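You operate a simulated robot arm through the tools that you are given. There is no shell and no other tool. Be economical: measure what you need, move in short steps, check, and stop when the job is done.

You are at the controls of a simulated two-armed robot. One attempt, no reset.

## Task
Pick up the blue brush with one hand, pass it to the other hand and put it on the shelf under the steel table.

Only the result counts: the job must be done as asked and must still hold three seconds after the hand-in. Knocking over, shifting, dropping, spilling or breaking anything else fails it.

## Robot
Two 7-joint arms with two-finger parallel grippers on one trunk, on a base that drives. Base frame: it is fixed to the floor where the robot stands at the start and does not move with it; the origin is under the middle of the robot, x ahead of it, y to its left, z up; the surface under the hand at the start is at about z = 0.84. Lengths are in m, angles in degrees, forces in N, time in s.
The left shoulder is at the start at [0.07, 0.177, 1.045], the right one opposite. With the tool pointing down near the work surface each hand reaches from about 0.3 to 0.74 m from the robot's upright axis, wherever it stands, measured 20 degrees to its own side. Places, roughly: blue brush (3x3x16 cm) [0.5, -0.1, 0.9]; shelf under the steel table [0.7, -0.1, 0.3]. Payload 3.43 kg a hand.
Tool frame (each hand has its own): the origin (TCP) lies between the finger pads and is the grasp point; the fingertips stand 0.03 m ahead of it; z points along the fingers, y is the line along which they close. The gripper opens to 0.094 m. The fingers are 0.028 m wide and 0.01 m thick; the gripper's body (0.05 by 0.096 m) begins 0.055 m behind the TCP.
Orientation is that of the tool frame in the base frame, as a unit quaternion [x, y, z, w]. With the fingers straight down and closing along the base's y, the tool's x points along the base's -x, its y along +y and its z along -z.

## Interface
- The arms move only by the tool play_rows. It takes "left_plan", "right_plan" or both (then of equal length, played together; a hand with none holds still); each is a list of rows, each an object (a shift or turn left out is 0, a gripper value left out holds the last) with "offset": the shift along the tool's x, y, z in m, a list of three; "turn": the turn, a rotation vector about the tool's x, y, z in degrees, a list of three; "gripper": the opening, from 0 (shut) to 1 (fully open). In form: [{"offset": [tx, ty, tz], "turn": [rx, ry, rz], "gripper": gripper}, ...]. A call has 1 to 12 rows; each row shifts and turns the commanded pose from where the row before left it, along the tool's axes as they then stand. A row lasts 0.2 s, in which the tool goes at most 0.05 m and 8.6 degrees; a call with a longer step from one row to the next is refused whole, and so is a gripper value outside its range. Where a pose cannot be reached the arm comes as near as it can. A force on the tool above 40 N (or 10 N above the force at the start of the call, whichever is more), or a blocked arm, ends the call early, and 0.2 s more pass. Each finger travels about 0.153 m/s and halts on what it meets, pressing with about 32 N; the grip force reading is that of the motor and also rises with nothing between the fingers. The clock runs only during rows and for 0.2 s after the last one: add rows that do not move to give the fingers time. It gives the time, the measured TCP pose, the force on the tool (base axes), the opening and the grip force at its end, in the units of the frame above (readings bear some noise), with the torque about the TCP (base axes, N m) and any sound that the robot's microphone picked up.
- Cameras (640 x 400 px; columns grow to the right, rows downward): "scene" is now at [0.1263, -0.024, 1.3514]; the picture's right is [-0.33, -0.94, 0.00], its down [-0.65, 0.23, -0.73] and it looks along [0.68, -0.24, -0.69] (base axes); focal length 244 px, centre (320, 200). "left" rides on the left gripper at [0.076, -0.014, -0.103] in its tool frame; the picture's right is [0.18, 0.98, 0.00], its down [-0.75, 0.14, -0.64] and it looks along [-0.63, 0.12, 0.77] (tool axes); focal length 243 px, centre (320, 200). "right" rides on the right gripper at [0.076, 0.014, -0.102] in its tool frame; the picture's right is [-0.18, 0.98, 0.00], its down [-0.75, -0.14, -0.64] and it looks along [-0.63, -0.12, 0.77] (tool axes); focal length 243 px, centre (320, 200). There is no depth. A picture from a camera that has moved, and an enlarged one, comes with that camera's place and axes in the base frame and with its lens.
- camera(camera): a new picture of that camera. The clock stands still meanwhile.
- move_column(by): slides the trunk up (or, below 0, down) by that many m; the arms and the scene camera ride with it, the base frame stays. It gives what a move gives, with no picture.
- drive_base(legs): drives the robot by 1 to 6 legs, each [ahead, turn to the left] in m and degrees, along the robot's own axes; the way and the turn of a leg run together, so that a leg with both is an arc; at most 1.5 m and 180 degrees a leg. The arms and the cameras ride along, it lands a little off, and it stops where it bumps. It gives what a move gives.
- turn_head(pan, tilt): turns the head with the scene camera to pan (to the left, within 86 degrees either way) and tilt (down, from -29 to 69), counted from straight ahead of the robot. It gives what a move gives.
- inspect(camera, box): a new picture of the part [left, top, right, bottom] of that camera's present view, enlarged. The clock stands still meanwhile.
- hand_in(): hands the job in; it is judged then, once.

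Go step by step. Nothing tells you exact positions but the pictures and the camera data: compare them with the known pose of the tool, close in by small moves and look again before you grip or let go. The budget is 120 turns and 92 pictures, counting those below and the enlarged ones. Unless the task says otherwise, let go and move clear before handing in, and close with one line.

The tools are called as name(argument=value, ...) on one line, values as JSON. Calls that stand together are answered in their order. play_rows: Moves the arms, as the interface text tells. Its arguments: {"type":"object","properties":{"left_plan":{"type":"array"},"right_plan":{"type":"array"}},"required":[]} The other tools are called the same way: move_column (by) slides the trunk up or down; drive_base (legs) drives the base; turn_head (pan, tilt) turns the head that bears the scene camera; camera (camera) takes a picture; inspect (camera, box) takes an enlarged picture of a part of a camera's view; hand_in () hands the job in.

At the start:

```text
time_s: 0.0
left_eef_pos: [0.4609, 0.064, 1.0833]
left_orientation: [0.0, 1.0, 0.001, -0.001]
left_wrist_force: [-0.1, -0.7, -0.1]
left_moment: [0.0, -0.01, 0.02]
left_gripper_width: 0.0939
left_finger_force: 0.2
right_eef_pos: [0.4966, -0.3096, 1.1306]
right_orientation: [0.0, 1.0, 0.0, 0.0]
right_wrist_force: [-0.3, 0.0, -0.4]
right_moment: [0.03, 0.0, -0.02]
right_gripper_width: 0.094
right_finger_force: 0.0
trunk travel left (down, up): [-0.625, 0.215]
robot x, y, heading: [0.0, -0.0002, 0.0]
head pan, tilt: [-19.3, 43.5]
```

scene: 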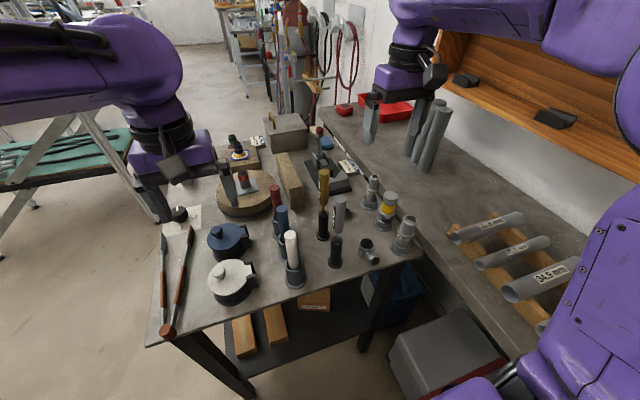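
right: 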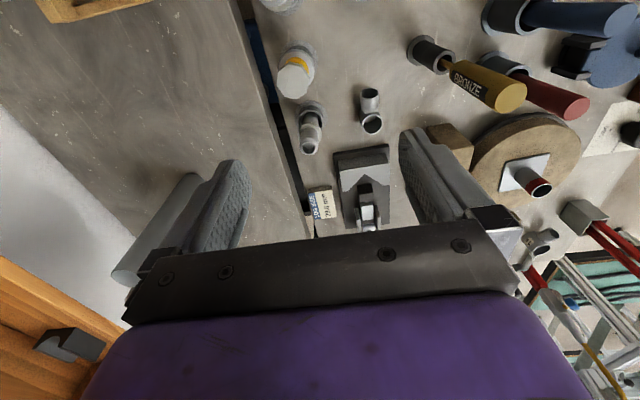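
left: 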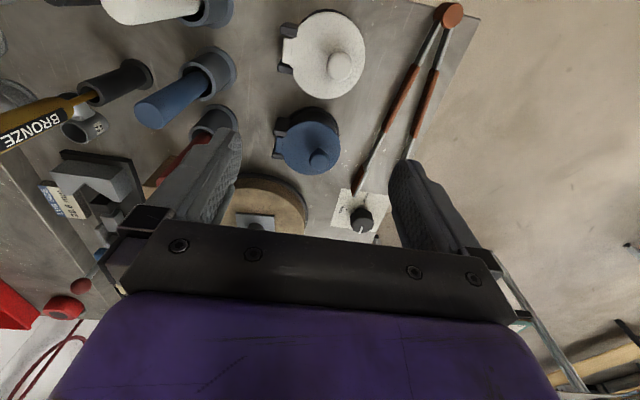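

I see several upright coloured handles in sockets on the steel table; the blue one seems to be near column 282, row 225 in the scene view. I take a closer look before moving.

inspect(camera="scene", box=[200, 130, 440, 280])

inspect(camera="scene", box=[140, 240, 460, 400])

```text
2.67 times, centred on (320, 205) of scene
camera zoom: at [0.1263, -0.024, 1.3514], right [-0.33, -0.94, 0.0], down [-0.65, 0.23, -0.73], along [0.68, -0.24, -0.69], focal length 651 px, centre (320, 187)
```

zoom: 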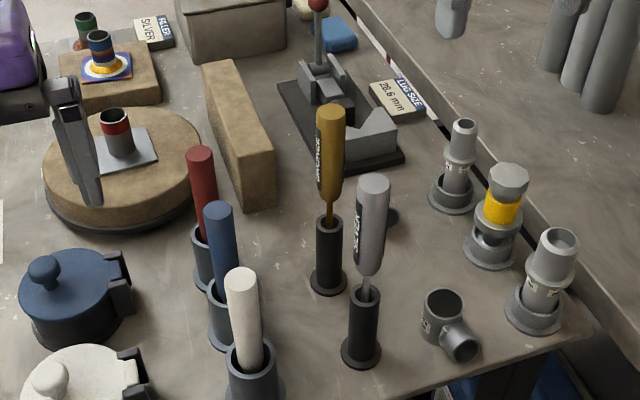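

```text
2.00 times, centred on (300, 320) of scene
camera zoom: at [0.1263, -0.024, 1.3514], right [-0.33, -0.94, 0.0], down [-0.65, 0.23, -0.73], along [0.68, -0.24, -0.69], focal length 488 px, centre (360, -40)
```

zoom: 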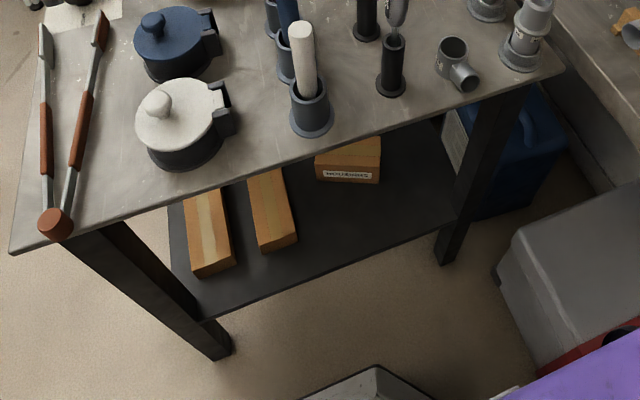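

The blue brush stands in a cup between the red and white ones, at about (0.467, -0.06), with its top near z = 1.01. I raise the left hand and bring it over the brush, then look.

play_rows(left_plan=[{"offset": [0, 0, -0.04], "gripper": 1}, {"offset": [0, 0, -0.03]}, {"offset": [0, -0.041, 0]}, {"offset": [0, -0.041, 0]}, {"offset": [-0.006, -0.042, 0]}, {}, {}])

camera(camera="left")

camera(camera="scene")

```text
time_s: 1.6
left_eef_pos: [0.4666, -0.0598, 1.1547]
left_orientation: [0.0, 1.0, 0.001, 0.0]
left_wrist_force: [0.9, 0.2, -0.4]
left_moment: [-0.01, 0.02, -0.01]
left_gripper_width: 0.0936
left_finger_force: 0.0
right_eef_pos: [0.4984, -0.3097, 1.1318]
right_orientation: [0.0, 1.0, 0.001, -0.001]
right_wrist_force: [-0.7, 0.2, 0.1]
right_moment: [0.01, 0.03, -0.03]
right_gripper_width: 0.0941
right_finger_force: 0.0
trunk travel left (down, up): [-0.625, 0.215]
robot x, y, heading: [-0.0005, -0.0005, 0.2]
head pan, tilt: [-19.3, 43.5]
```

```text
86 pictures are left
camera left: at [0.3908, -0.0729, 1.2564], right [-0.18, 0.98, 0.0], down [0.75, 0.14, 0.64], along [0.63, 0.12, -0.77], focal length 243 px, centre (320, 200)
```

left: 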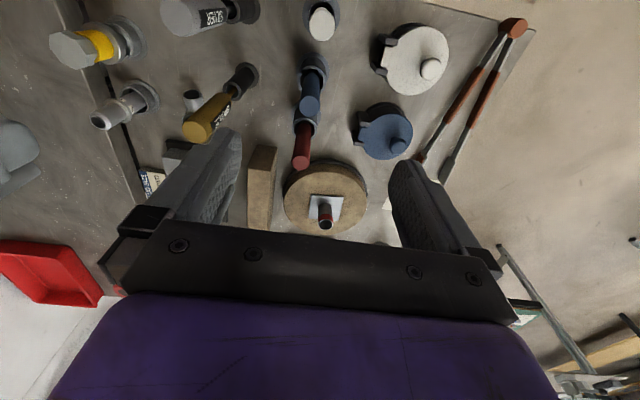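

```text
85 pictures are left
camera scene: at [0.1263, -0.024, 1.3514], right [-0.33, -0.94, 0.0], down [-0.65, 0.23, -0.73], along [0.68, -0.24, -0.69], focal length 244 px, centre (320, 200)
```

scene: 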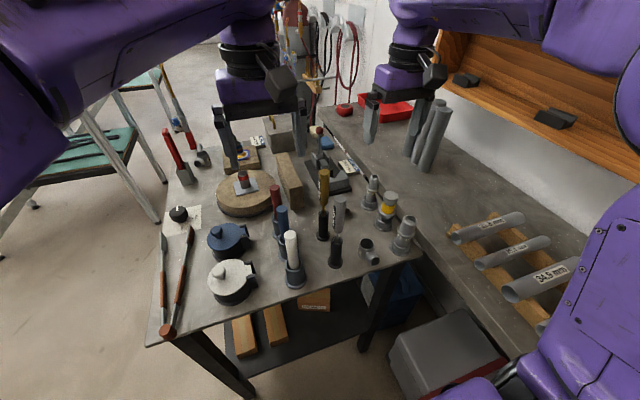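

Both views agree: the brush top is at (0.475, -0.067, 1.00), with the neighbours about 6.5 cm off along x. I go down in y-closing attitude with open fingers to z ≈ 1.03, then look.

play_rows(left_plan=[{"offset": [-0.008, -0.006, 0.02]}, {"offset": [0, 0, 0.04]}, {"offset": [0, 0, 0.04]}, {"offset": [0, 0, 0.025]}, {}, {}])

camera(camera="left")

inspect(camera="scene", box=[200, 130, 440, 280])

```text
time_s: 3.0
left_eef_pos: [0.4786, -0.0606, 1.0387]
left_orientation: [-0.005, 1.0, -0.01, 0.004]
left_wrist_force: [0.3, -0.7, -0.2]
left_moment: [-0.01, -0.01, 0.04]
left_gripper_width: 0.094
left_finger_force: 0.1
right_eef_pos: [0.498, -0.3104, 1.1305]
right_orientation: [0.0, 1.0, 0.001, 0.0]
right_wrist_force: [0.9, -0.6, 0.8]
right_moment: [0.0, 0.01, 0.0]
right_gripper_width: 0.0941
right_finger_force: 0.0
trunk travel left (down, up): [-0.625, 0.215]
robot x, y, heading: [-0.0014, 0.0008, 0.0]
head pan, tilt: [-19.3, 43.5]
```

```text
84 pictures are left
camera left: at [0.402, -0.074, 1.1398], right [-0.19, 0.98, -0.02], down [0.75, 0.16, 0.65], along [0.64, 0.11, -0.76], focal length 243 px, centre (320, 200)
```

left: 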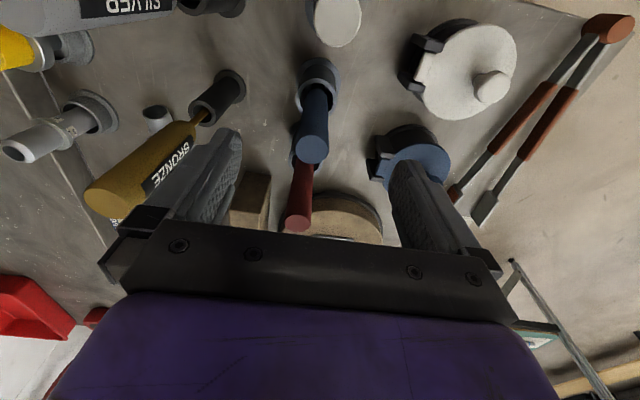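

```text
2.67 times, centred on (320, 205) of scene
camera zoom: at [0.1264, -0.024, 1.3514], right [-0.33, -0.94, 0.0], down [-0.65, 0.23, -0.73], along [0.68, -0.24, -0.69], focal length 651 px, centre (320, 187)
```

zoom: 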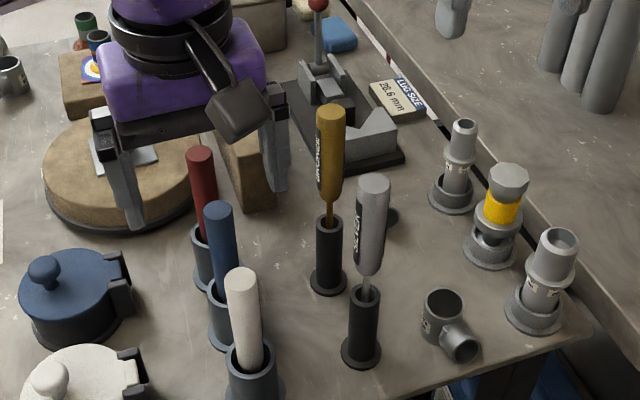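

The left hand lags its command by ~5 mm, perhaps near a limit; clearances are still fine. I lower a bit more and check how it tracks.

play_rows(left_plan=[{"offset": [0, 0, 0.02]}, {"offset": [0, 0, 0.015]}, {}, {}])

camera(camera="left")

```text
time_s: 4.0
left_eef_pos: [0.4815, -0.0606, 1.0101]
left_orientation: [-0.007, 1.0, -0.016, 0.008]
left_wrist_force: [-0.1, 0.9, 0.0]
left_moment: [-0.05, 0.01, 0.0]
left_gripper_width: 0.0941
left_finger_force: 0.0
right_eef_pos: [0.4974, -0.3104, 1.1313]
right_orientation: [0.0, 1.0, 0.0, 0.0]
right_wrist_force: [-0.3, 0.8, 0.0]
right_moment: [-0.02, -0.01, 0.0]
right_gripper_width: 0.0943
right_finger_force: 0.1
trunk travel left (down, up): [-0.625, 0.215]
robot x, y, heading: [0.0005, 0.0002, -0.1]
head pan, tilt: [-19.3, 43.5]
```

```text
82 pictures are left
camera left: at [0.4029, -0.0723, 1.1109], right [-0.2, 0.98, -0.04], down [0.74, 0.17, 0.65], along [0.64, 0.1, -0.76], focal length 243 px, centre (320, 200)
```

left: 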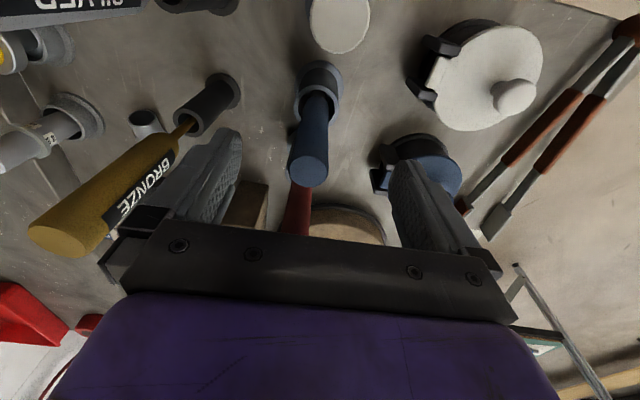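

The arm is hitting a posture limit (too close and low for this hand). I raise the trunk by 0.12, which lifts the hand clear, then back the base off by 0.1 to get a freer posture.

move_column(by=0.12)

drive_base(legs=[[-0.1, 0]])

```text
time_s: 5.5
left_eef_pos: [0.4812, -0.0593, 1.1264]
left_orientation: [-0.01, 1.0, -0.017, 0.002]
left_wrist_force: [-1.3, 0.5, -0.2]
left_moment: [-0.04, -0.01, 0.0]
left_gripper_width: 0.0941
left_finger_force: 0.1
right_eef_pos: [0.4992, -0.3097, 1.2504]
right_orientation: [0.001, 1.0, 0.0, 0.0]
right_wrist_force: [-0.3, -0.5, -0.7]
right_moment: [0.0, -0.03, -0.02]
right_gripper_width: 0.0942
right_finger_force: 0.1
trunk travel left (down, up): [-0.745, 0.095]
robot x, y, heading: [-0.0004, -0.0004, 0.0]
head pan, tilt: [-19.3, 43.5]
```

```text
time_s: 6.7
left_eef_pos: [0.3817, -0.0606, 1.1245]
left_orientation: [-0.01, 1.0, -0.018, 0.001]
left_wrist_force: [-0.3, 0.3, -1.0]
left_moment: [0.0, -0.04, -0.01]
left_gripper_width: 0.0941
left_finger_force: 0.1
right_eef_pos: [0.3986, -0.3114, 1.2496]
right_orientation: [0.0, 1.0, -0.001, -0.001]
right_wrist_force: [-1.0, -0.5, 0.5]
right_moment: [-0.03, 0.0, -0.05]
right_gripper_width: 0.0942
right_finger_force: 0.0
trunk travel left (down, up): [-0.745, 0.095]
robot x, y, heading: [-0.0989, -0.0021, -0.2]
head pan, tilt: [-19.3, 43.5]
```

The hand is clear above; now I bring it forward 0.1 and check that it tracks.

play_rows(left_plan=[{"offset": [-0.035, 0, 0]}, {"offset": [-0.035, 0, 0]}, {"offset": [-0.03, 0, 0]}, {}, {}])

```text
time_s: 7.8
left_eef_pos: [0.4843, -0.051, 1.1269]
left_orientation: [-0.015, 1.0, -0.022, 0.001]
left_wrist_force: [-0.3, -0.5, 0.0]
left_moment: [-0.04, 0.01, 0.01]
left_gripper_width: 0.0938
left_finger_force: 0.0
right_eef_pos: [0.3971, -0.3095, 1.2507]
right_orientation: [0.0, 1.0, 0.0, -0.001]
right_wrist_force: [0.2, 0.2, -0.3]
right_moment: [-0.02, -0.01, 0.06]
right_gripper_width: 0.094
right_finger_force: 0.1
trunk travel left (down, up): [-0.745, 0.095]
robot x, y, heading: [-0.1022, 0.0011, 0.2]
head pan, tilt: [-19.3, 43.5]
```

The limit is in reaching across the body, so I swap roles: the right hand will pick up and the left will place. I withdraw the left hand to the left and look again.

play_rows(left_plan=[{"offset": [0, 0.01, -0.04]}, {"offset": [0, 0.04, -0.02]}, {"offset": [0, 0.045, 0]}, {"offset": [0.02, 0.045, 0]}, {"offset": [0.03, 0.035, 0]}, {"offset": [0.03, 0.035, 0]}, {"offset": [0.03, 0.035, 0]}, {}, {}])

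play_rows(right_plan=[{"offset": [-0.035, 0.03, 0]}, {"offset": [-0.035, 0.035, 0]}, {"offset": [-0.008, 0.045, 0.01]}, {"offset": [0, 0.045, 0.02]}, {"offset": [0, 0.045, 0.03]}, {"offset": [0, 0.044, 0.03]}, {"offset": [0, 0, 0.03]}, {}, {}])

camera(camera="right")

camera(camera="scene")

```text
time_s: 9.8
left_eef_pos: [0.3657, 0.1861, 1.1773]
left_orientation: [-0.008, 1.0, -0.018, 0.002]
left_wrist_force: [0.3, -0.3, -0.1]
left_moment: [0.01, -0.02, 0.02]
left_gripper_width: 0.0939
left_finger_force: 0.1
right_eef_pos: [0.3982, -0.311, 1.2503]
right_orientation: [0.0, 1.0, 0.0, 0.0]
right_wrist_force: [0.2, -0.6, -0.2]
right_moment: [0.0, -0.02, 0.05]
right_gripper_width: 0.0939
right_finger_force: 0.0
trunk travel left (down, up): [-0.745, 0.095]
robot x, y, heading: [-0.1011, -0.0016, 0.1]
head pan, tilt: [-19.3, 43.5]
```

```text
refused: row 5 steps farther than a row can; nothing moved
```

```text
81 pictures are left
camera right: at [0.3206, -0.2973, 1.3523], right [0.18, 0.98, 0.0], down [0.75, -0.14, 0.64], along [0.63, -0.12, -0.77], focal length 243 px, centre (320, 200)
```

right: 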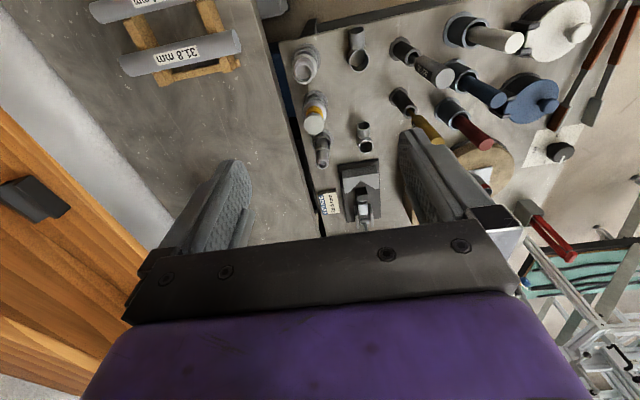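

```text
80 pictures are left
camera scene: at [0.026, -0.025, 1.4714], right [-0.33, -0.94, 0.0], down [-0.65, 0.23, -0.73], along [0.68, -0.24, -0.69], focal length 244 px, centre (320, 200)
```

scene: 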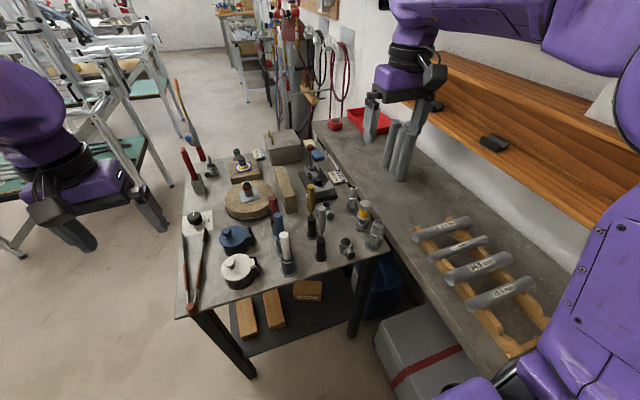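

The left hand is out of the way. I bring the right hand above the brush at safe height, with smaller steps.

play_rows(right_plan=[{"offset": [-0.03, 0.035, 0]}, {"offset": [-0.03, 0.035, 0]}, {"offset": [-0.018, 0.042, 0]}, {"offset": [0, 0.044, 0]}, {"offset": [0, 0.044, 0]}, {"offset": [0, 0.044, 0]}, {"offset": [0, 0, 0.04]}, {"offset": [0, 0, 0.04]}, {"offset": [0, 0, 0.03]}, {}, {}])

camera(camera="right")

```text
time_s: 12.2
left_eef_pos: [0.366, 0.188, 1.1775]
left_orientation: [-0.01, 1.0, -0.017, 0.002]
left_wrist_force: [-0.4, -0.9, -0.1]
left_moment: [0.01, 0.01, 0.01]
left_gripper_width: 0.094
left_finger_force: 0.1
right_eef_pos: [0.4748, -0.0653, 1.1401]
right_orientation: [0.0, 1.0, -0.001, 0.0]
right_wrist_force: [0.0, -0.3, 0.0]
right_moment: [-0.02, -0.01, -0.01]
right_gripper_width: 0.0939
right_finger_force: 0.0
trunk travel left (down, up): [-0.745, 0.095]
robot x, y, heading: [-0.1021, 0.0002, -0.1]
head pan, tilt: [-19.3, 43.5]
```

```text
79 pictures are left
camera right: at [0.3979, -0.0525, 1.2422], right [0.18, 0.98, 0.0], down [0.75, -0.14, 0.64], along [0.63, -0.12, -0.77], focal length 243 px, centre (320, 200)
```

right: 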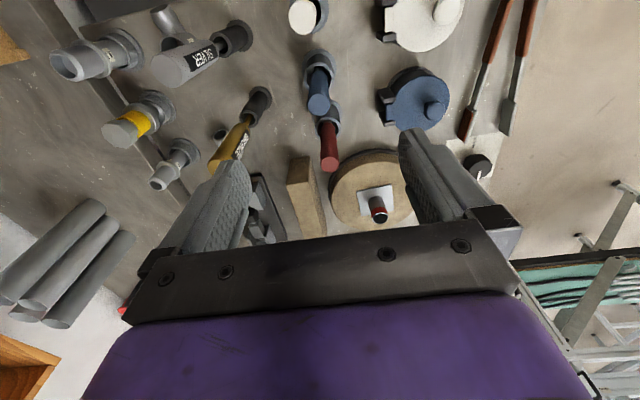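

The right hand tracks well; the brush top shows at (0.476, -0.068). I lower straight to about z = 1.03 and check.

play_rows(right_plan=[{"offset": [-0.001, -0.003, 0.03]}, {"offset": [0, 0, 0.04]}, {"offset": [0, 0, 0.04]}, {}, {}])

camera(camera="right")

inspect(camera="scene", box=[200, 130, 400, 280])

```text
time_s: 13.4
left_eef_pos: [0.3653, 0.1876, 1.1777]
left_orientation: [-0.009, 1.0, -0.018, 0.002]
left_wrist_force: [-0.3, -0.8, -0.2]
left_moment: [0.03, 0.02, -0.02]
left_gripper_width: 0.0942
left_finger_force: 0.1
right_eef_pos: [0.4769, -0.0696, 1.0314]
right_orientation: [0.0, 1.0, 0.001, 0.0]
right_wrist_force: [0.4, 0.1, 0.7]
right_moment: [-0.02, -0.02, 0.01]
right_gripper_width: 0.0937
right_finger_force: 0.0
trunk travel left (down, up): [-0.745, 0.095]
robot x, y, heading: [-0.1001, 0.0017, 0.1]
head pan, tilt: [-19.3, 43.5]
```

```text
78 pictures are left
camera right: at [0.3989, -0.0562, 1.1331], right [0.18, 0.98, 0.0], down [0.75, -0.14, 0.64], along [0.63, -0.12, -0.77], focal length 243 px, centre (320, 200)
```

right: 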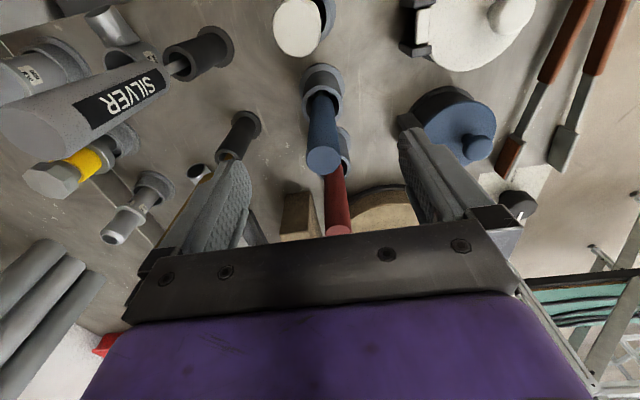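

```text
2.67 times, centred on (300, 205) of scene
camera zoom: at [0.0257, -0.0237, 1.4714], right [-0.33, -0.94, 0.0], down [-0.65, 0.23, -0.73], along [0.68, -0.24, -0.69], focal length 651 px, centre (373, 187)
```

zoom: 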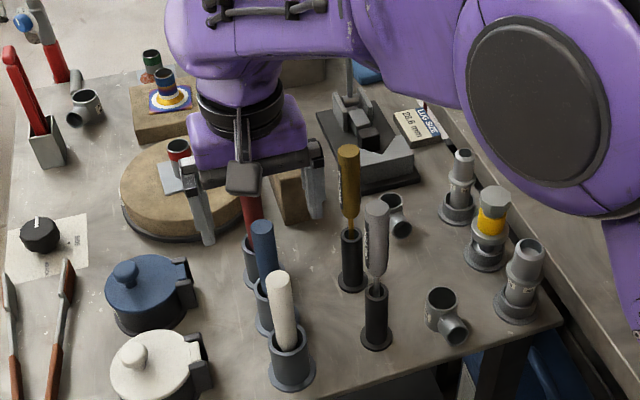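

The brush lies exactly between the open fingers, and the bronze tool clears by over 2 cm. I lower to z ≈ 0.976.

play_rows(right_plan=[{"offset": [0, 0, 0.03]}, {"offset": [0, 0, 0.026]}, {}])

camera(camera="right")

inspect(camera="scene", box=[200, 130, 400, 280])

```text
time_s: 14.2
left_eef_pos: [0.3638, 0.186, 1.1776]
left_orientation: [-0.01, 1.0, -0.018, 0.002]
left_wrist_force: [0.2, -0.5, -0.5]
left_moment: [0.01, -0.02, -0.01]
left_gripper_width: 0.094
left_finger_force: 0.0
right_eef_pos: [0.4762, -0.069, 0.9761]
right_orientation: [0.0, 1.0, 0.0, 0.001]
right_wrist_force: [-0.2, 0.1, 0.0]
right_moment: [0.0, -0.01, -0.03]
right_gripper_width: 0.0942
right_finger_force: 0.1
trunk travel left (down, up): [-0.745, 0.095]
robot x, y, heading: [-0.1016, -0.0005, -0.1]
head pan, tilt: [-19.3, 43.5]
```

```text
76 pictures are left
camera right: at [0.3983, -0.0553, 1.0767], right [0.18, 0.98, 0.0], down [0.75, -0.14, 0.64], along [0.63, -0.12, -0.77], focal length 243 px, centre (320, 200)
```

right: 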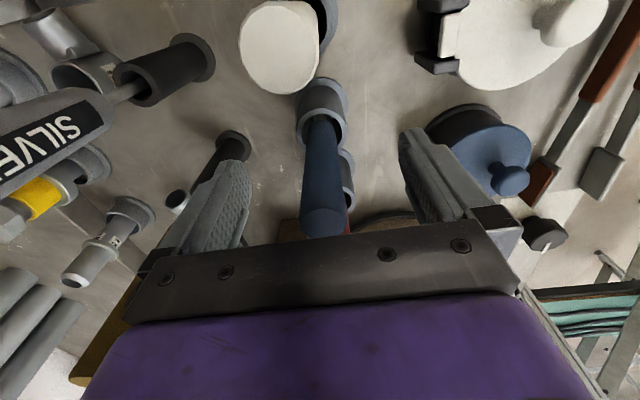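

```text
2.67 times, centred on (300, 205) of scene
camera zoom: at [0.0251, -0.0238, 1.4715], right [-0.33, -0.94, 0.0], down [-0.65, 0.23, -0.73], along [0.69, -0.24, -0.69], focal length 651 px, centre (373, 187)
```

zoom: 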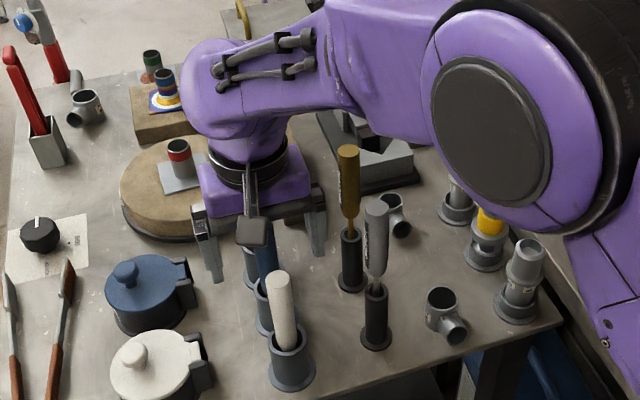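

Everything is clear; I close the right gripper on the handle.

play_rows(right_plan=[{"gripper": 0.5}, {"gripper": 0.0}, {}, {}, {}])

camera(camera="right")

```text
time_s: 15.4
left_eef_pos: [0.3661, 0.1859, 1.1777]
left_orientation: [-0.01, 1.0, -0.017, 0.002]
left_wrist_force: [-0.4, 0.1, 0.1]
left_moment: [0.03, 0.0, 0.01]
left_gripper_width: 0.0939
left_finger_force: 0.1
right_eef_pos: [0.4757, -0.0693, 0.9739]
right_orientation: [0.0, 1.0, 0.0, 0.001]
right_wrist_force: [0.5, 0.2, -0.6]
right_moment: [0.0, 0.05, 0.0]
right_gripper_width: 0.0223
right_finger_force: 31.7
trunk travel left (down, up): [-0.745, 0.095]
robot x, y, heading: [-0.0985, -0.001, 0.1]
head pan, tilt: [-19.3, 43.5]
```

```text
74 pictures are left
camera right: at [0.3988, -0.0552, 1.0768], right [0.18, 0.98, 0.0], down [0.75, -0.14, 0.64], along [0.63, -0.12, -0.77], focal length 243 px, centre (320, 200)
```

right: 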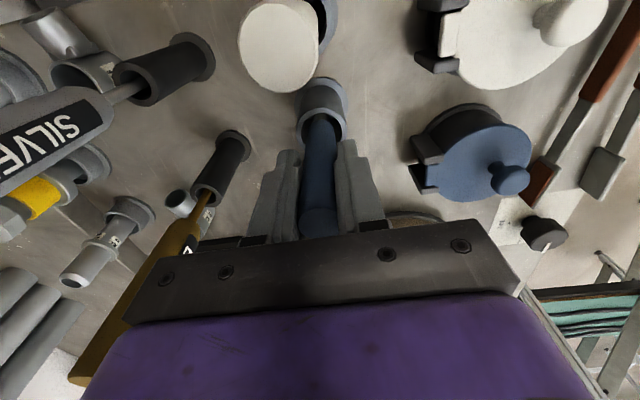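

Gripped at 22 mm width. I lift slowly at first, watching the cup.

play_rows(right_plan=[{"offset": [0, 0, -0.01]}, {"offset": [0, 0, -0.02]}, {"offset": [0, 0, -0.02]}, {}])

camera(camera="right")

inspect(camera="scene", box=[200, 130, 400, 280])

```text
time_s: 16.4
left_eef_pos: [0.3662, 0.1868, 1.1772]
left_orientation: [-0.009, 1.0, -0.017, 0.001]
left_wrist_force: [0.0, 0.0, 0.0]
left_moment: [0.01, 0.01, 0.01]
left_gripper_width: 0.0939
left_finger_force: 0.0
right_eef_pos: [0.4776, -0.0686, 1.0241]
right_orientation: [0.0, 1.0, 0.0, 0.0]
right_wrist_force: [-0.4, 0.3, -0.8]
right_moment: [0.03, -0.01, -0.02]
right_gripper_width: 0.0222
right_finger_force: 32.4
trunk travel left (down, up): [-0.745, 0.095]
robot x, y, heading: [-0.1021, -0.0016, -0.2]
head pan, tilt: [-19.3, 43.5]
```

```text
73 pictures are left
camera right: at [0.3996, -0.0548, 1.1267], right [0.18, 0.98, 0.0], down [0.75, -0.14, 0.64], along [0.63, -0.12, -0.77], focal length 243 px, centre (320, 200)
```

right: 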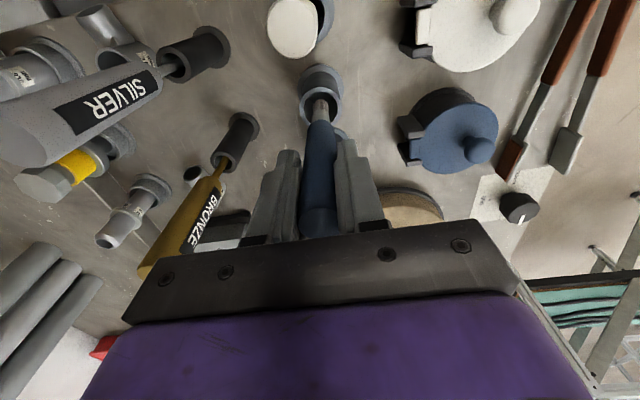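

```text
2.67 times, centred on (300, 205) of scene
camera zoom: at [0.0261, -0.0238, 1.4714], right [-0.33, -0.94, 0.0], down [-0.65, 0.23, -0.73], along [0.68, -0.24, -0.69], focal length 651 px, centre (373, 187)
```

zoom: 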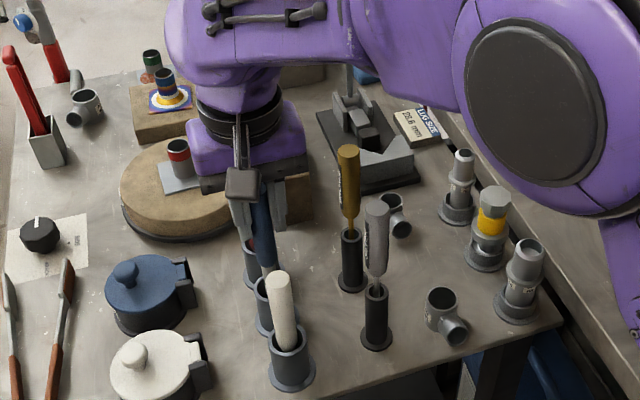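

The brush comes out cleanly, with a metal ferrule below the blue handle. I lift it well clear of all the tools.

play_rows(right_plan=[{"offset": [0, 0, -0.03]}, {"offset": [0, 0, -0.04]}, {"offset": [0, 0, -0.04]}, {"offset": [0, 0, -0.045]}, {"offset": [0, 0, -0.045]}, {"offset": [0, 0, -0.03]}, {}, {}])

camera(camera="scene")

camera(camera="right")

```text
time_s: 18.2
left_eef_pos: [0.3648, 0.1872, 1.1772]
left_orientation: [-0.009, 1.0, -0.017, 0.002]
left_wrist_force: [-0.3, 0.4, -0.2]
left_moment: [0.01, -0.03, 0.03]
left_gripper_width: 0.094
left_finger_force: 0.1
right_eef_pos: [0.4765, -0.0694, 1.2553]
right_orientation: [0.0, 1.0, 0.0, 0.0]
right_wrist_force: [0.2, -0.2, -1.1]
right_moment: [0.0, -0.01, 0.02]
right_gripper_width: 0.0219
right_finger_force: 32.1
trunk travel left (down, up): [-0.745, 0.095]
robot x, y, heading: [-0.1048, 0.0046, 0.3]
head pan, tilt: [-19.3, 43.5]
```

```text
71 pictures are left
camera scene: at [0.0257, -0.0238, 1.4714], right [-0.33, -0.94, 0.0], down [-0.65, 0.23, -0.73], along [0.68, -0.24, -0.69], focal length 244 px, centre (320, 200)
```

scene: 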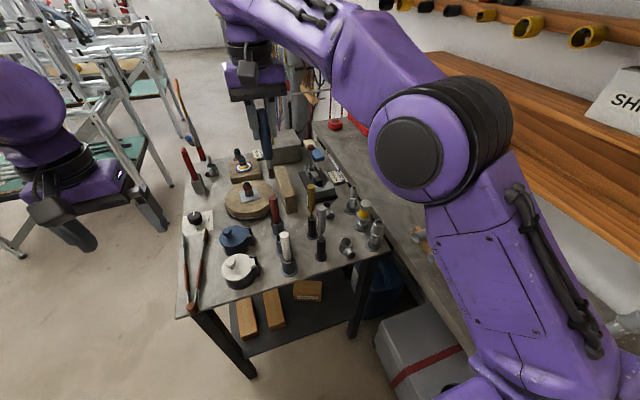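

```text
70 pictures are left
camera right: at [0.4004, -0.0558, 1.3575], right [0.18, 0.98, 0.0], down [0.75, -0.14, 0.64], along [0.63, -0.12, -0.77], focal length 243 px, centre (320, 200)
```

right: 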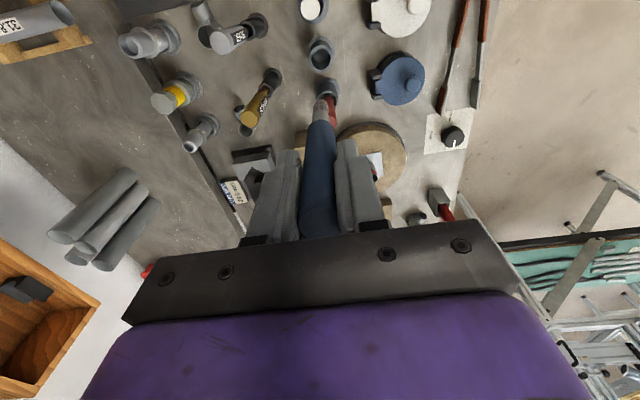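

The brush is held and hangs free. Before backing off I check the surroundings on both sides.

turn_head(pan=86, tilt=35)

camera(camera="scene")

turn_head(pan=-86, tilt=35)

camera(camera="scene")

```text
time_s: 20.1
left_eef_pos: [0.3658, 0.1865, 1.1772]
left_orientation: [-0.01, 1.0, -0.017, 0.002]
left_wrist_force: [0.0, 0.7, -0.9]
left_moment: [0.02, 0.02, 0.02]
left_gripper_width: 0.0944
left_finger_force: 0.0
right_eef_pos: [0.4781, -0.0702, 1.2546]
right_orientation: [0.0, 1.0, 0.001, 0.0]
right_wrist_force: [-0.1, 0.3, -0.5]
right_moment: [-0.03, 0.02, 0.02]
right_gripper_width: 0.0222
right_finger_force: 32.3
trunk travel left (down, up): [-0.745, 0.095]
robot x, y, heading: [-0.1035, -0.0032, -0.0]
head pan, tilt: [85.9, 35.0]
```

```text
69 pictures are left
camera scene: at [-0.0457, 0.0913, 1.4841], right [1.0, -0.07, 0.0], down [-0.04, -0.57, -0.82], along [0.06, 0.82, -0.57], focal length 244 px, centre (320, 200)
```

scene: 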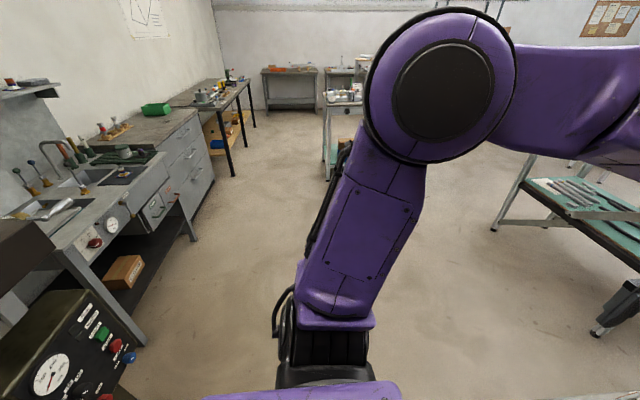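

```text
time_s: 22.7
left_eef_pos: [0.3648, 0.1863, 1.1778]
left_orientation: [-0.01, 1.0, -0.018, 0.002]
left_wrist_force: [0.3, -0.9, 0.1]
left_moment: [-0.05, -0.05, 0.0]
left_gripper_width: 0.0941
left_finger_force: 0.0
right_eef_pos: [0.477, -0.0704, 1.2558]
right_orientation: [0.001, 1.0, 0.0, 0.0]
right_wrist_force: [-0.7, -0.6, -0.4]
right_moment: [0.03, -0.02, 0.01]
right_gripper_width: 0.0222
right_finger_force: 31.4
trunk travel left (down, up): [-0.745, 0.095]
robot x, y, heading: [-0.1016, -0.0, -0.2]
head pan, tilt: [-85.9, 35.0]
```

```text
68 pictures are left
camera scene: at [-0.0458, -0.0844, 1.4841], right [-1.0, -0.07, 0.0], down [-0.04, 0.57, -0.82], along [0.06, -0.82, -0.57], focal length 244 px, centre (320, 200)
```

scene: 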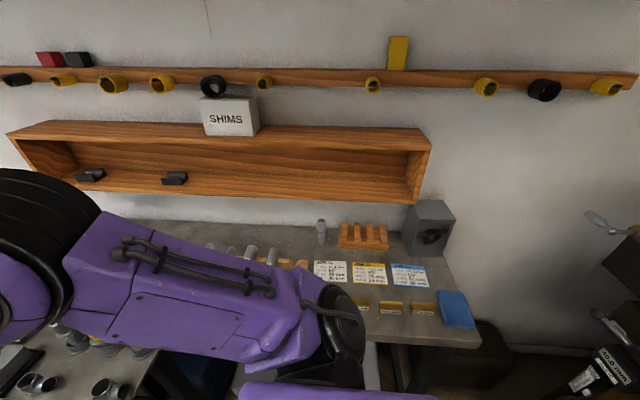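

There is a machine behind, roughly at x ≈ -0.8, so I back off only 0.2 m and then look ahead.

drive_base(legs=[[-0.2, 0]])

turn_head(pan=0, tilt=35)

camera(camera="scene")

```text
time_s: 24.3
left_eef_pos: [0.1652, 0.1855, 1.1757]
left_orientation: [-0.009, 1.0, -0.018, 0.001]
left_wrist_force: [0.1, -0.5, -0.3]
left_moment: [-0.01, -0.01, 0.01]
left_gripper_width: 0.0939
left_finger_force: 0.1
right_eef_pos: [0.2792, -0.0701, 1.2529]
right_orientation: [0.001, 1.0, 0.0, -0.001]
right_wrist_force: [-0.7, -0.3, 0.4]
right_moment: [0.0, -0.01, 0.0]
right_gripper_width: 0.022
right_finger_force: 31.8
trunk travel left (down, up): [-0.745, 0.095]
robot x, y, heading: [-0.302, 0.0033, -0.3]
head pan, tilt: [-85.9, 35.0]
```

```text
time_s: 25.9
left_eef_pos: [0.1652, 0.1859, 1.1774]
left_orientation: [-0.009, 1.0, -0.017, 0.002]
left_wrist_force: [0.6, 1.7, 0.2]
left_moment: [0.02, -0.01, 0.03]
left_gripper_width: 0.094
left_finger_force: 0.1
right_eef_pos: [0.2766, -0.0698, 1.2544]
right_orientation: [0.001, 1.0, 0.0, -0.001]
right_wrist_force: [0.5, -0.8, -0.2]
right_moment: [-0.01, 0.02, 0.0]
right_gripper_width: 0.0223
right_finger_force: 31.8
trunk travel left (down, up): [-0.745, 0.095]
robot x, y, heading: [-0.2977, 0.0009, 0.0]
head pan, tilt: [0.0, 35.0]
```

```text
67 pictures are left
camera scene: at [-0.1649, 0.0034, 1.484], right [0.0, -1.0, 0.0], down [-0.57, 0.0, -0.82], along [0.82, 0.0, -0.57], focal length 244 px, centre (320, 200)
```

scene: 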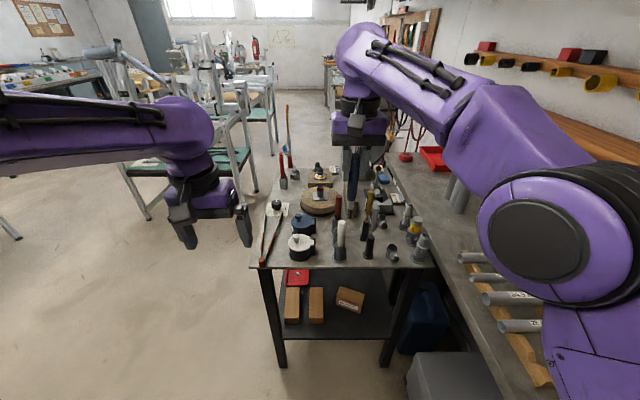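

There is space and a good view of table and shelf. I shift the right hand to the right and swing it 45° so the brush points toward the left hand, checking the reach.

play_rows(right_plan=[{"offset": [0, -0.045, 0]}, {"offset": [0, -0.045, 0]}, {"turn": [-7.5, 0, 0]}, {"turn": [-7.5, 0, 0]}, {"turn": [-7.5, 0, 0]}, {"turn": [-7.5, 0, 0]}, {"turn": [-7.5, 0, 0]}, {"turn": [-7.5, 0, 0]}, {}, {}])

camera(camera="scene")

```text
time_s: 28.1
left_eef_pos: [0.1654, 0.1863, 1.1776]
left_orientation: [-0.009, 1.0, -0.017, 0.002]
left_wrist_force: [0.7, -0.2, 1.1]
left_moment: [0.02, 0.04, 0.0]
left_gripper_width: 0.0939
left_finger_force: 0.1
right_eef_pos: [0.2769, -0.1608, 1.2553]
right_orientation: [0.002, 0.924, 0.383, 0.0]
right_wrist_force: [-0.7, 0.4, -0.7]
right_moment: [-0.01, -0.03, 0.0]
right_gripper_width: 0.0222
right_finger_force: 31.8
trunk travel left (down, up): [-0.745, 0.095]
robot x, y, heading: [-0.305, -0.0014, -0.0]
head pan, tilt: [0.0, 35.0]
```

```text
66 pictures are left
camera scene: at [-0.1652, 0.0034, 1.4841], right [0.0, -1.0, 0.0], down [-0.57, 0.0, -0.82], along [0.82, 0.0, -0.57], focal length 244 px, centre (320, 200)
```

scene: 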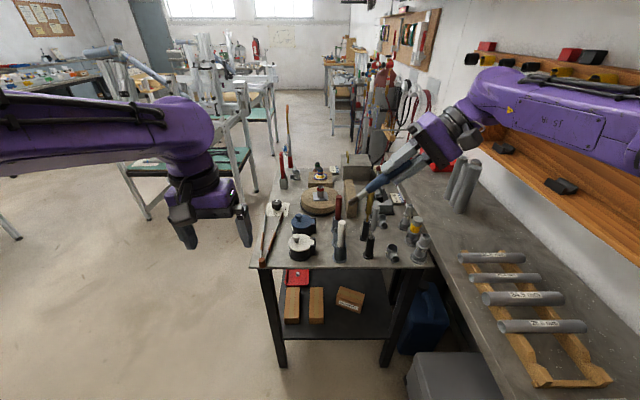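

It reaches well. I finish the swing to horizontal, while the left hand moves forward and starts turning to face it, kept well apart.

play_rows(right_plan=[{"turn": [-7.5, 0, 0]}, {"turn": [-7.5, 0, 0]}, {"turn": [-7.5, 0, 0]}, {"turn": [-7.5, 0, 0]}, {"turn": [-7.5, 0, 0]}, {"turn": [-7.5, 0, 0]}, {}, {}, {}, {}], left_plan=[{"offset": [-0.04, 0.02, 0]}, {"offset": [-0.04, 0.02, 0]}, {"offset": [-0.03, 0.02, 0]}, {"turn": [7.5, 0, 0]}, {"turn": [7.5, 0, 0]}, {"turn": [7.5, 0, 0]}, {"turn": [7.5, 0, 0]}, {"turn": [7.5, 0, 0]}, {"turn": [7.5, 0, 0]}, {}])

camera(camera="scene")

```text
time_s: 30.3
left_eef_pos: [0.2744, 0.2473, 1.1759]
left_orientation: [-0.008, 0.917, -0.399, 0.005]
left_wrist_force: [-0.3, 0.7, 0.7]
left_moment: [-0.02, -0.01, 0.01]
left_gripper_width: 0.094
left_finger_force: 0.1
right_eef_pos: [0.2755, -0.1609, 1.2556]
right_orientation: [0.001, 0.707, 0.707, 0.0]
right_wrist_force: [-0.2, 0.5, 0.1]
right_moment: [-0.01, 0.0, 0.0]
right_gripper_width: 0.0223
right_finger_force: 31.9
trunk travel left (down, up): [-0.745, 0.095]
robot x, y, heading: [-0.3028, 0.0012, 0.0]
head pan, tilt: [0.0, 35.0]
```

```text
65 pictures are left
camera scene: at [-0.1655, 0.0028, 1.4841], right [0.0, -1.0, 0.0], down [-0.57, 0.0, -0.82], along [0.82, 0.0, -0.57], focal length 244 px, centre (320, 200)
```

scene: 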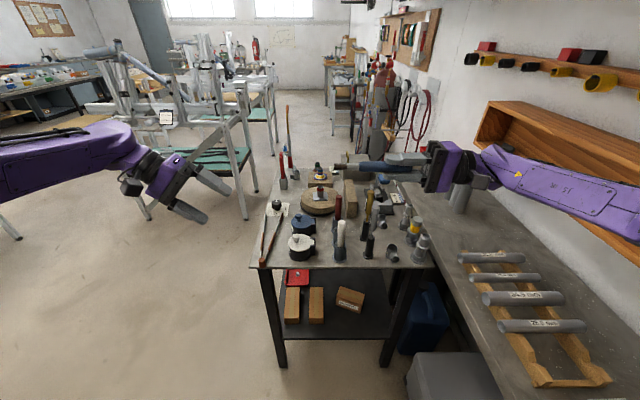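

Both swing fine. I finish the left turn to face the right hand and take a close look at the brush.

play_rows(left_plan=[{"turn": [7.2, 0, 0]}, {"turn": [7.2, 0, 0]}, {"turn": [7.2, 0, 0]}, {"turn": [7.2, 0, 0]}, {"turn": [7.2, 0, 0]}, {"turn": [7.2, 0, 0]}, {}, {}])

inspect(camera="scene", box=[200, 100, 440, 250])

camera(camera="left")

camera(camera="right")

```text
time_s: 32.1
left_eef_pos: [0.2744, 0.2488, 1.176]
left_orientation: [0.005, -0.705, 0.709, -0.007]
left_wrist_force: [-0.8, -0.5, 0.8]
left_moment: [-0.01, 0.01, 0.01]
left_gripper_width: 0.0939
left_finger_force: 0.0
right_eef_pos: [0.2764, -0.1601, 1.2539]
right_orientation: [0.001, 0.707, 0.707, -0.001]
right_wrist_force: [0.0, -0.1, -0.1]
right_moment: [-0.02, 0.01, 0.04]
right_gripper_width: 0.0221
right_finger_force: 31.7
trunk travel left (down, up): [-0.745, 0.095]
robot x, y, heading: [-0.2995, -0.0031, -0.1]
head pan, tilt: [0.0, 35.0]
```

```text
2.67 times, centred on (320, 175) of scene
camera zoom: at [-0.1652, 0.0033, 1.4841], right [0.0, -1.0, 0.0], down [-0.57, 0.0, -0.82], along [0.82, 0.0, -0.57], focal length 651 px, centre (320, 267)
```

zoom: 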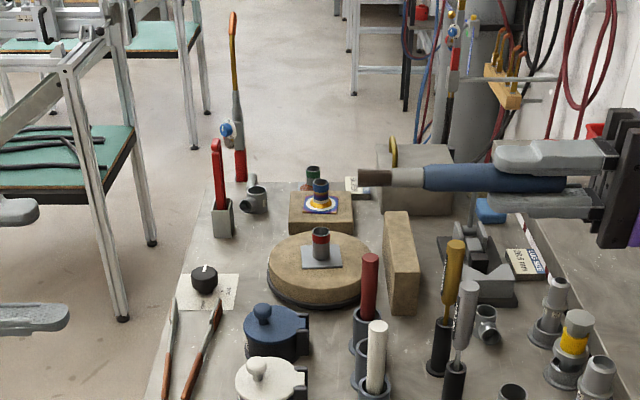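

```text
63 pictures are left
camera left: at [0.196, 0.3502, 1.1884], right [-0.18, -0.01, -0.98], down [0.74, 0.65, -0.14], along [0.64, -0.76, -0.11], focal length 243 px, centre (320, 200)
```

left: 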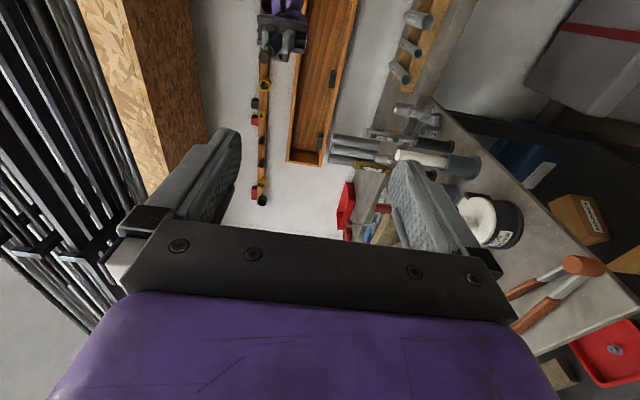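

```text
62 pictures are left
camera right: at [0.1992, -0.2632, 1.2689], right [0.18, 0.0, 0.98], down [0.75, -0.64, -0.14], along [0.63, 0.77, -0.12], focal length 243 px, centre (320, 200)
```

right: 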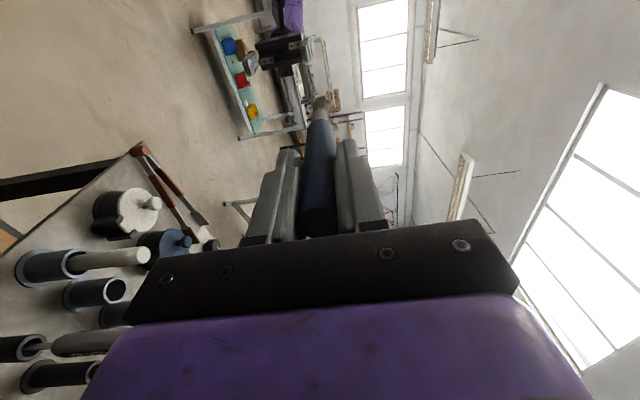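

The brush lies along y at x ≈ 0.27, z ≈ 1.256: bristle tip at y ≈ -0.027, the handle from -0.076 to -0.186. I align the left hand with its axis and approach to y ≈ 0.05.

play_rows(left_plan=[{"offset": [0.009, -0.04, 0], "gripper": 1}, {"offset": [0, -0.04, 0]}, {"offset": [0, 0, 0.05]}, {"offset": [0, 0, 0.05]}, {"offset": [0, 0, 0.05]}, {"offset": [0, 0, 0.049]}, {}, {}])

inspect(camera="scene", box=[200, 100, 440, 250])

camera(camera="left")

```text
time_s: 33.9
left_eef_pos: [0.2693, 0.0522, 1.2571]
left_orientation: [0.006, -0.706, 0.708, -0.007]
left_wrist_force: [0.3, 0.0, -0.3]
left_moment: [-0.01, -0.01, 0.0]
left_gripper_width: 0.094
left_finger_force: 0.0
right_eef_pos: [0.2769, -0.1579, 1.2543]
right_orientation: [0.0, 0.707, 0.707, 0.001]
right_wrist_force: [0.8, -0.7, -1.4]
right_moment: [-0.04, 0.02, -0.01]
right_gripper_width: 0.0219
right_finger_force: 32.3
trunk travel left (down, up): [-0.745, 0.095]
robot x, y, heading: [-0.3023, -0.0002, -0.2]
head pan, tilt: [0.0, 35.0]
```

```text
2.67 times, centred on (320, 175) of scene
camera zoom: at [-0.1651, 0.0037, 1.4841], right [0.0, -1.0, 0.0], down [-0.57, 0.0, -0.82], along [0.82, 0.0, -0.57], focal length 651 px, centre (320, 267)
```

zoom: 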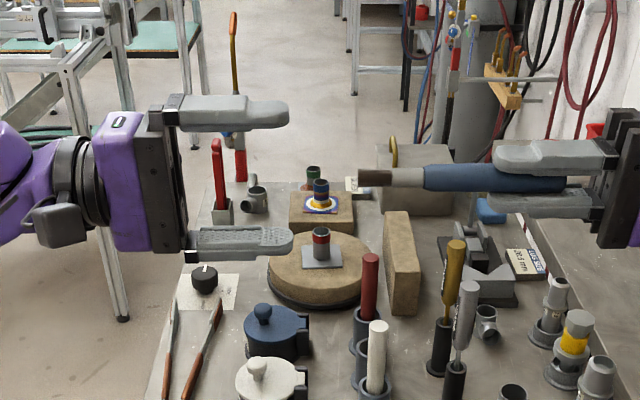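

```text
60 pictures are left
camera left: at [0.1915, 0.1528, 1.27], right [-0.18, -0.01, -0.98], down [0.74, 0.65, -0.14], along [0.64, -0.76, -0.11], focal length 243 px, centre (320, 200)
```

left: 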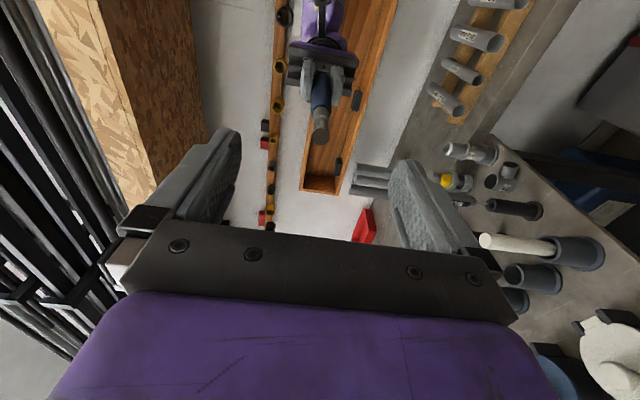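

Aligned well with the brush. I advance over the bristles in two stages.

play_rows(left_plan=[{"offset": [0, 0, 0.045]}, {"offset": [0, 0, 0.045]}, {}, {}])

inspect(camera="scene", box=[200, 100, 440, 250])

camera(camera="left")

```text
time_s: 34.9
left_eef_pos: [0.271, -0.0396, 1.2562]
left_orientation: [0.006, -0.706, 0.708, -0.007]
left_wrist_force: [0.0, 0.2, 0.2]
left_moment: [0.03, -0.01, 0.01]
left_gripper_width: 0.0943
left_finger_force: 0.0
right_eef_pos: [0.2777, -0.1593, 1.255]
right_orientation: [0.001, 0.707, 0.707, 0.001]
right_wrist_force: [-0.6, -0.6, -0.5]
right_moment: [-0.05, 0.0, 0.0]
right_gripper_width: 0.0224
right_finger_force: 31.8
trunk travel left (down, up): [-0.745, 0.095]
robot x, y, heading: [-0.303, -0.0012, 0.0]
head pan, tilt: [0.0, 35.0]
```

```text
2.67 times, centred on (320, 175) of scene
camera zoom: at [-0.1651, 0.0032, 1.4841], right [0.0, -1.0, 0.0], down [-0.57, 0.0, -0.82], along [0.82, 0.0, -0.57], focal length 651 px, centre (320, 267)
```

zoom: 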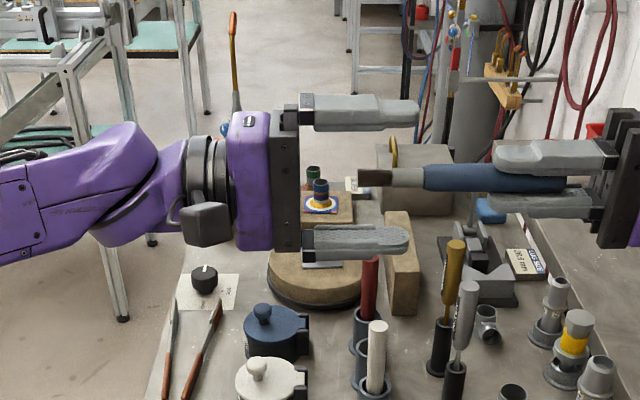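

```text
58 pictures are left
camera left: at [0.1927, 0.0612, 1.2699], right [-0.18, -0.01, -0.98], down [0.74, 0.65, -0.14], along [0.64, -0.76, -0.11], focal length 243 px, centre (320, 200)
```

left: 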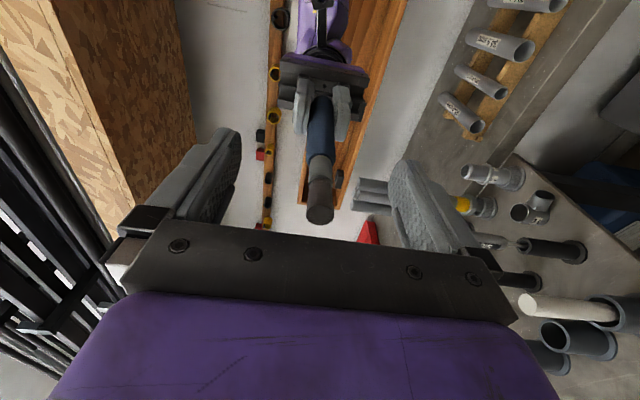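

Good: 4.4 cm from palm to bristles. I advance 3.4 cm and close the left hand, keeping the right closed.

play_rows(left_plan=[{"offset": [0, 0, 0.02]}, {"offset": [0, 0, 0.014]}, {}, {"gripper": 0.5}, {"gripper": 0.3}, {"gripper": 0.0}, {}, {}])

inspect(camera="scene", box=[200, 100, 440, 250])

camera(camera="left")

```text
time_s: 36.7
left_eef_pos: [0.2707, -0.0739, 1.2552]
left_orientation: [0.006, -0.706, 0.708, -0.007]
left_wrist_force: [0.9, -1.2, -8.1]
left_moment: [0.45, 0.09, 0.03]
left_gripper_width: 0.0217
left_finger_force: 31.7
right_eef_pos: [0.2774, -0.1609, 1.2556]
right_orientation: [0.001, 0.706, 0.708, 0.001]
right_wrist_force: [-0.5, -0.1, 7.7]
right_moment: [0.32, -0.08, -0.02]
right_gripper_width: 0.0222
right_finger_force: 32.0
trunk travel left (down, up): [-0.745, 0.095]
robot x, y, heading: [-0.3007, -0.0012, 0.1]
head pan, tilt: [0.0, 35.0]
```

```text
2.67 times, centred on (320, 175) of scene
camera zoom: at [-0.1651, 0.0032, 1.484], right [0.0, -1.0, 0.0], down [-0.57, 0.0, -0.82], along [0.82, 0.0, -0.57], focal length 651 px, centre (320, 267)
```

zoom: 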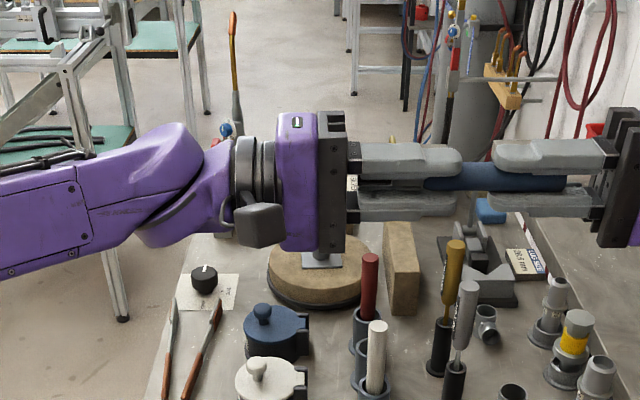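

```text
56 pictures are left
camera left: at [0.1927, 0.0276, 1.2693], right [-0.18, -0.01, -0.98], down [0.74, 0.65, -0.14], along [0.64, -0.76, -0.11], focal length 243 px, centre (320, 200)
```

left: 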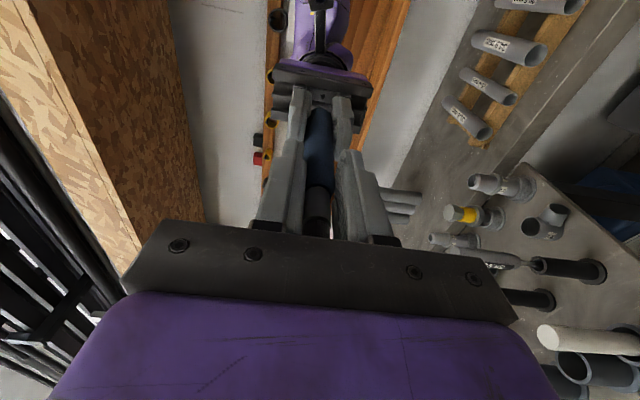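

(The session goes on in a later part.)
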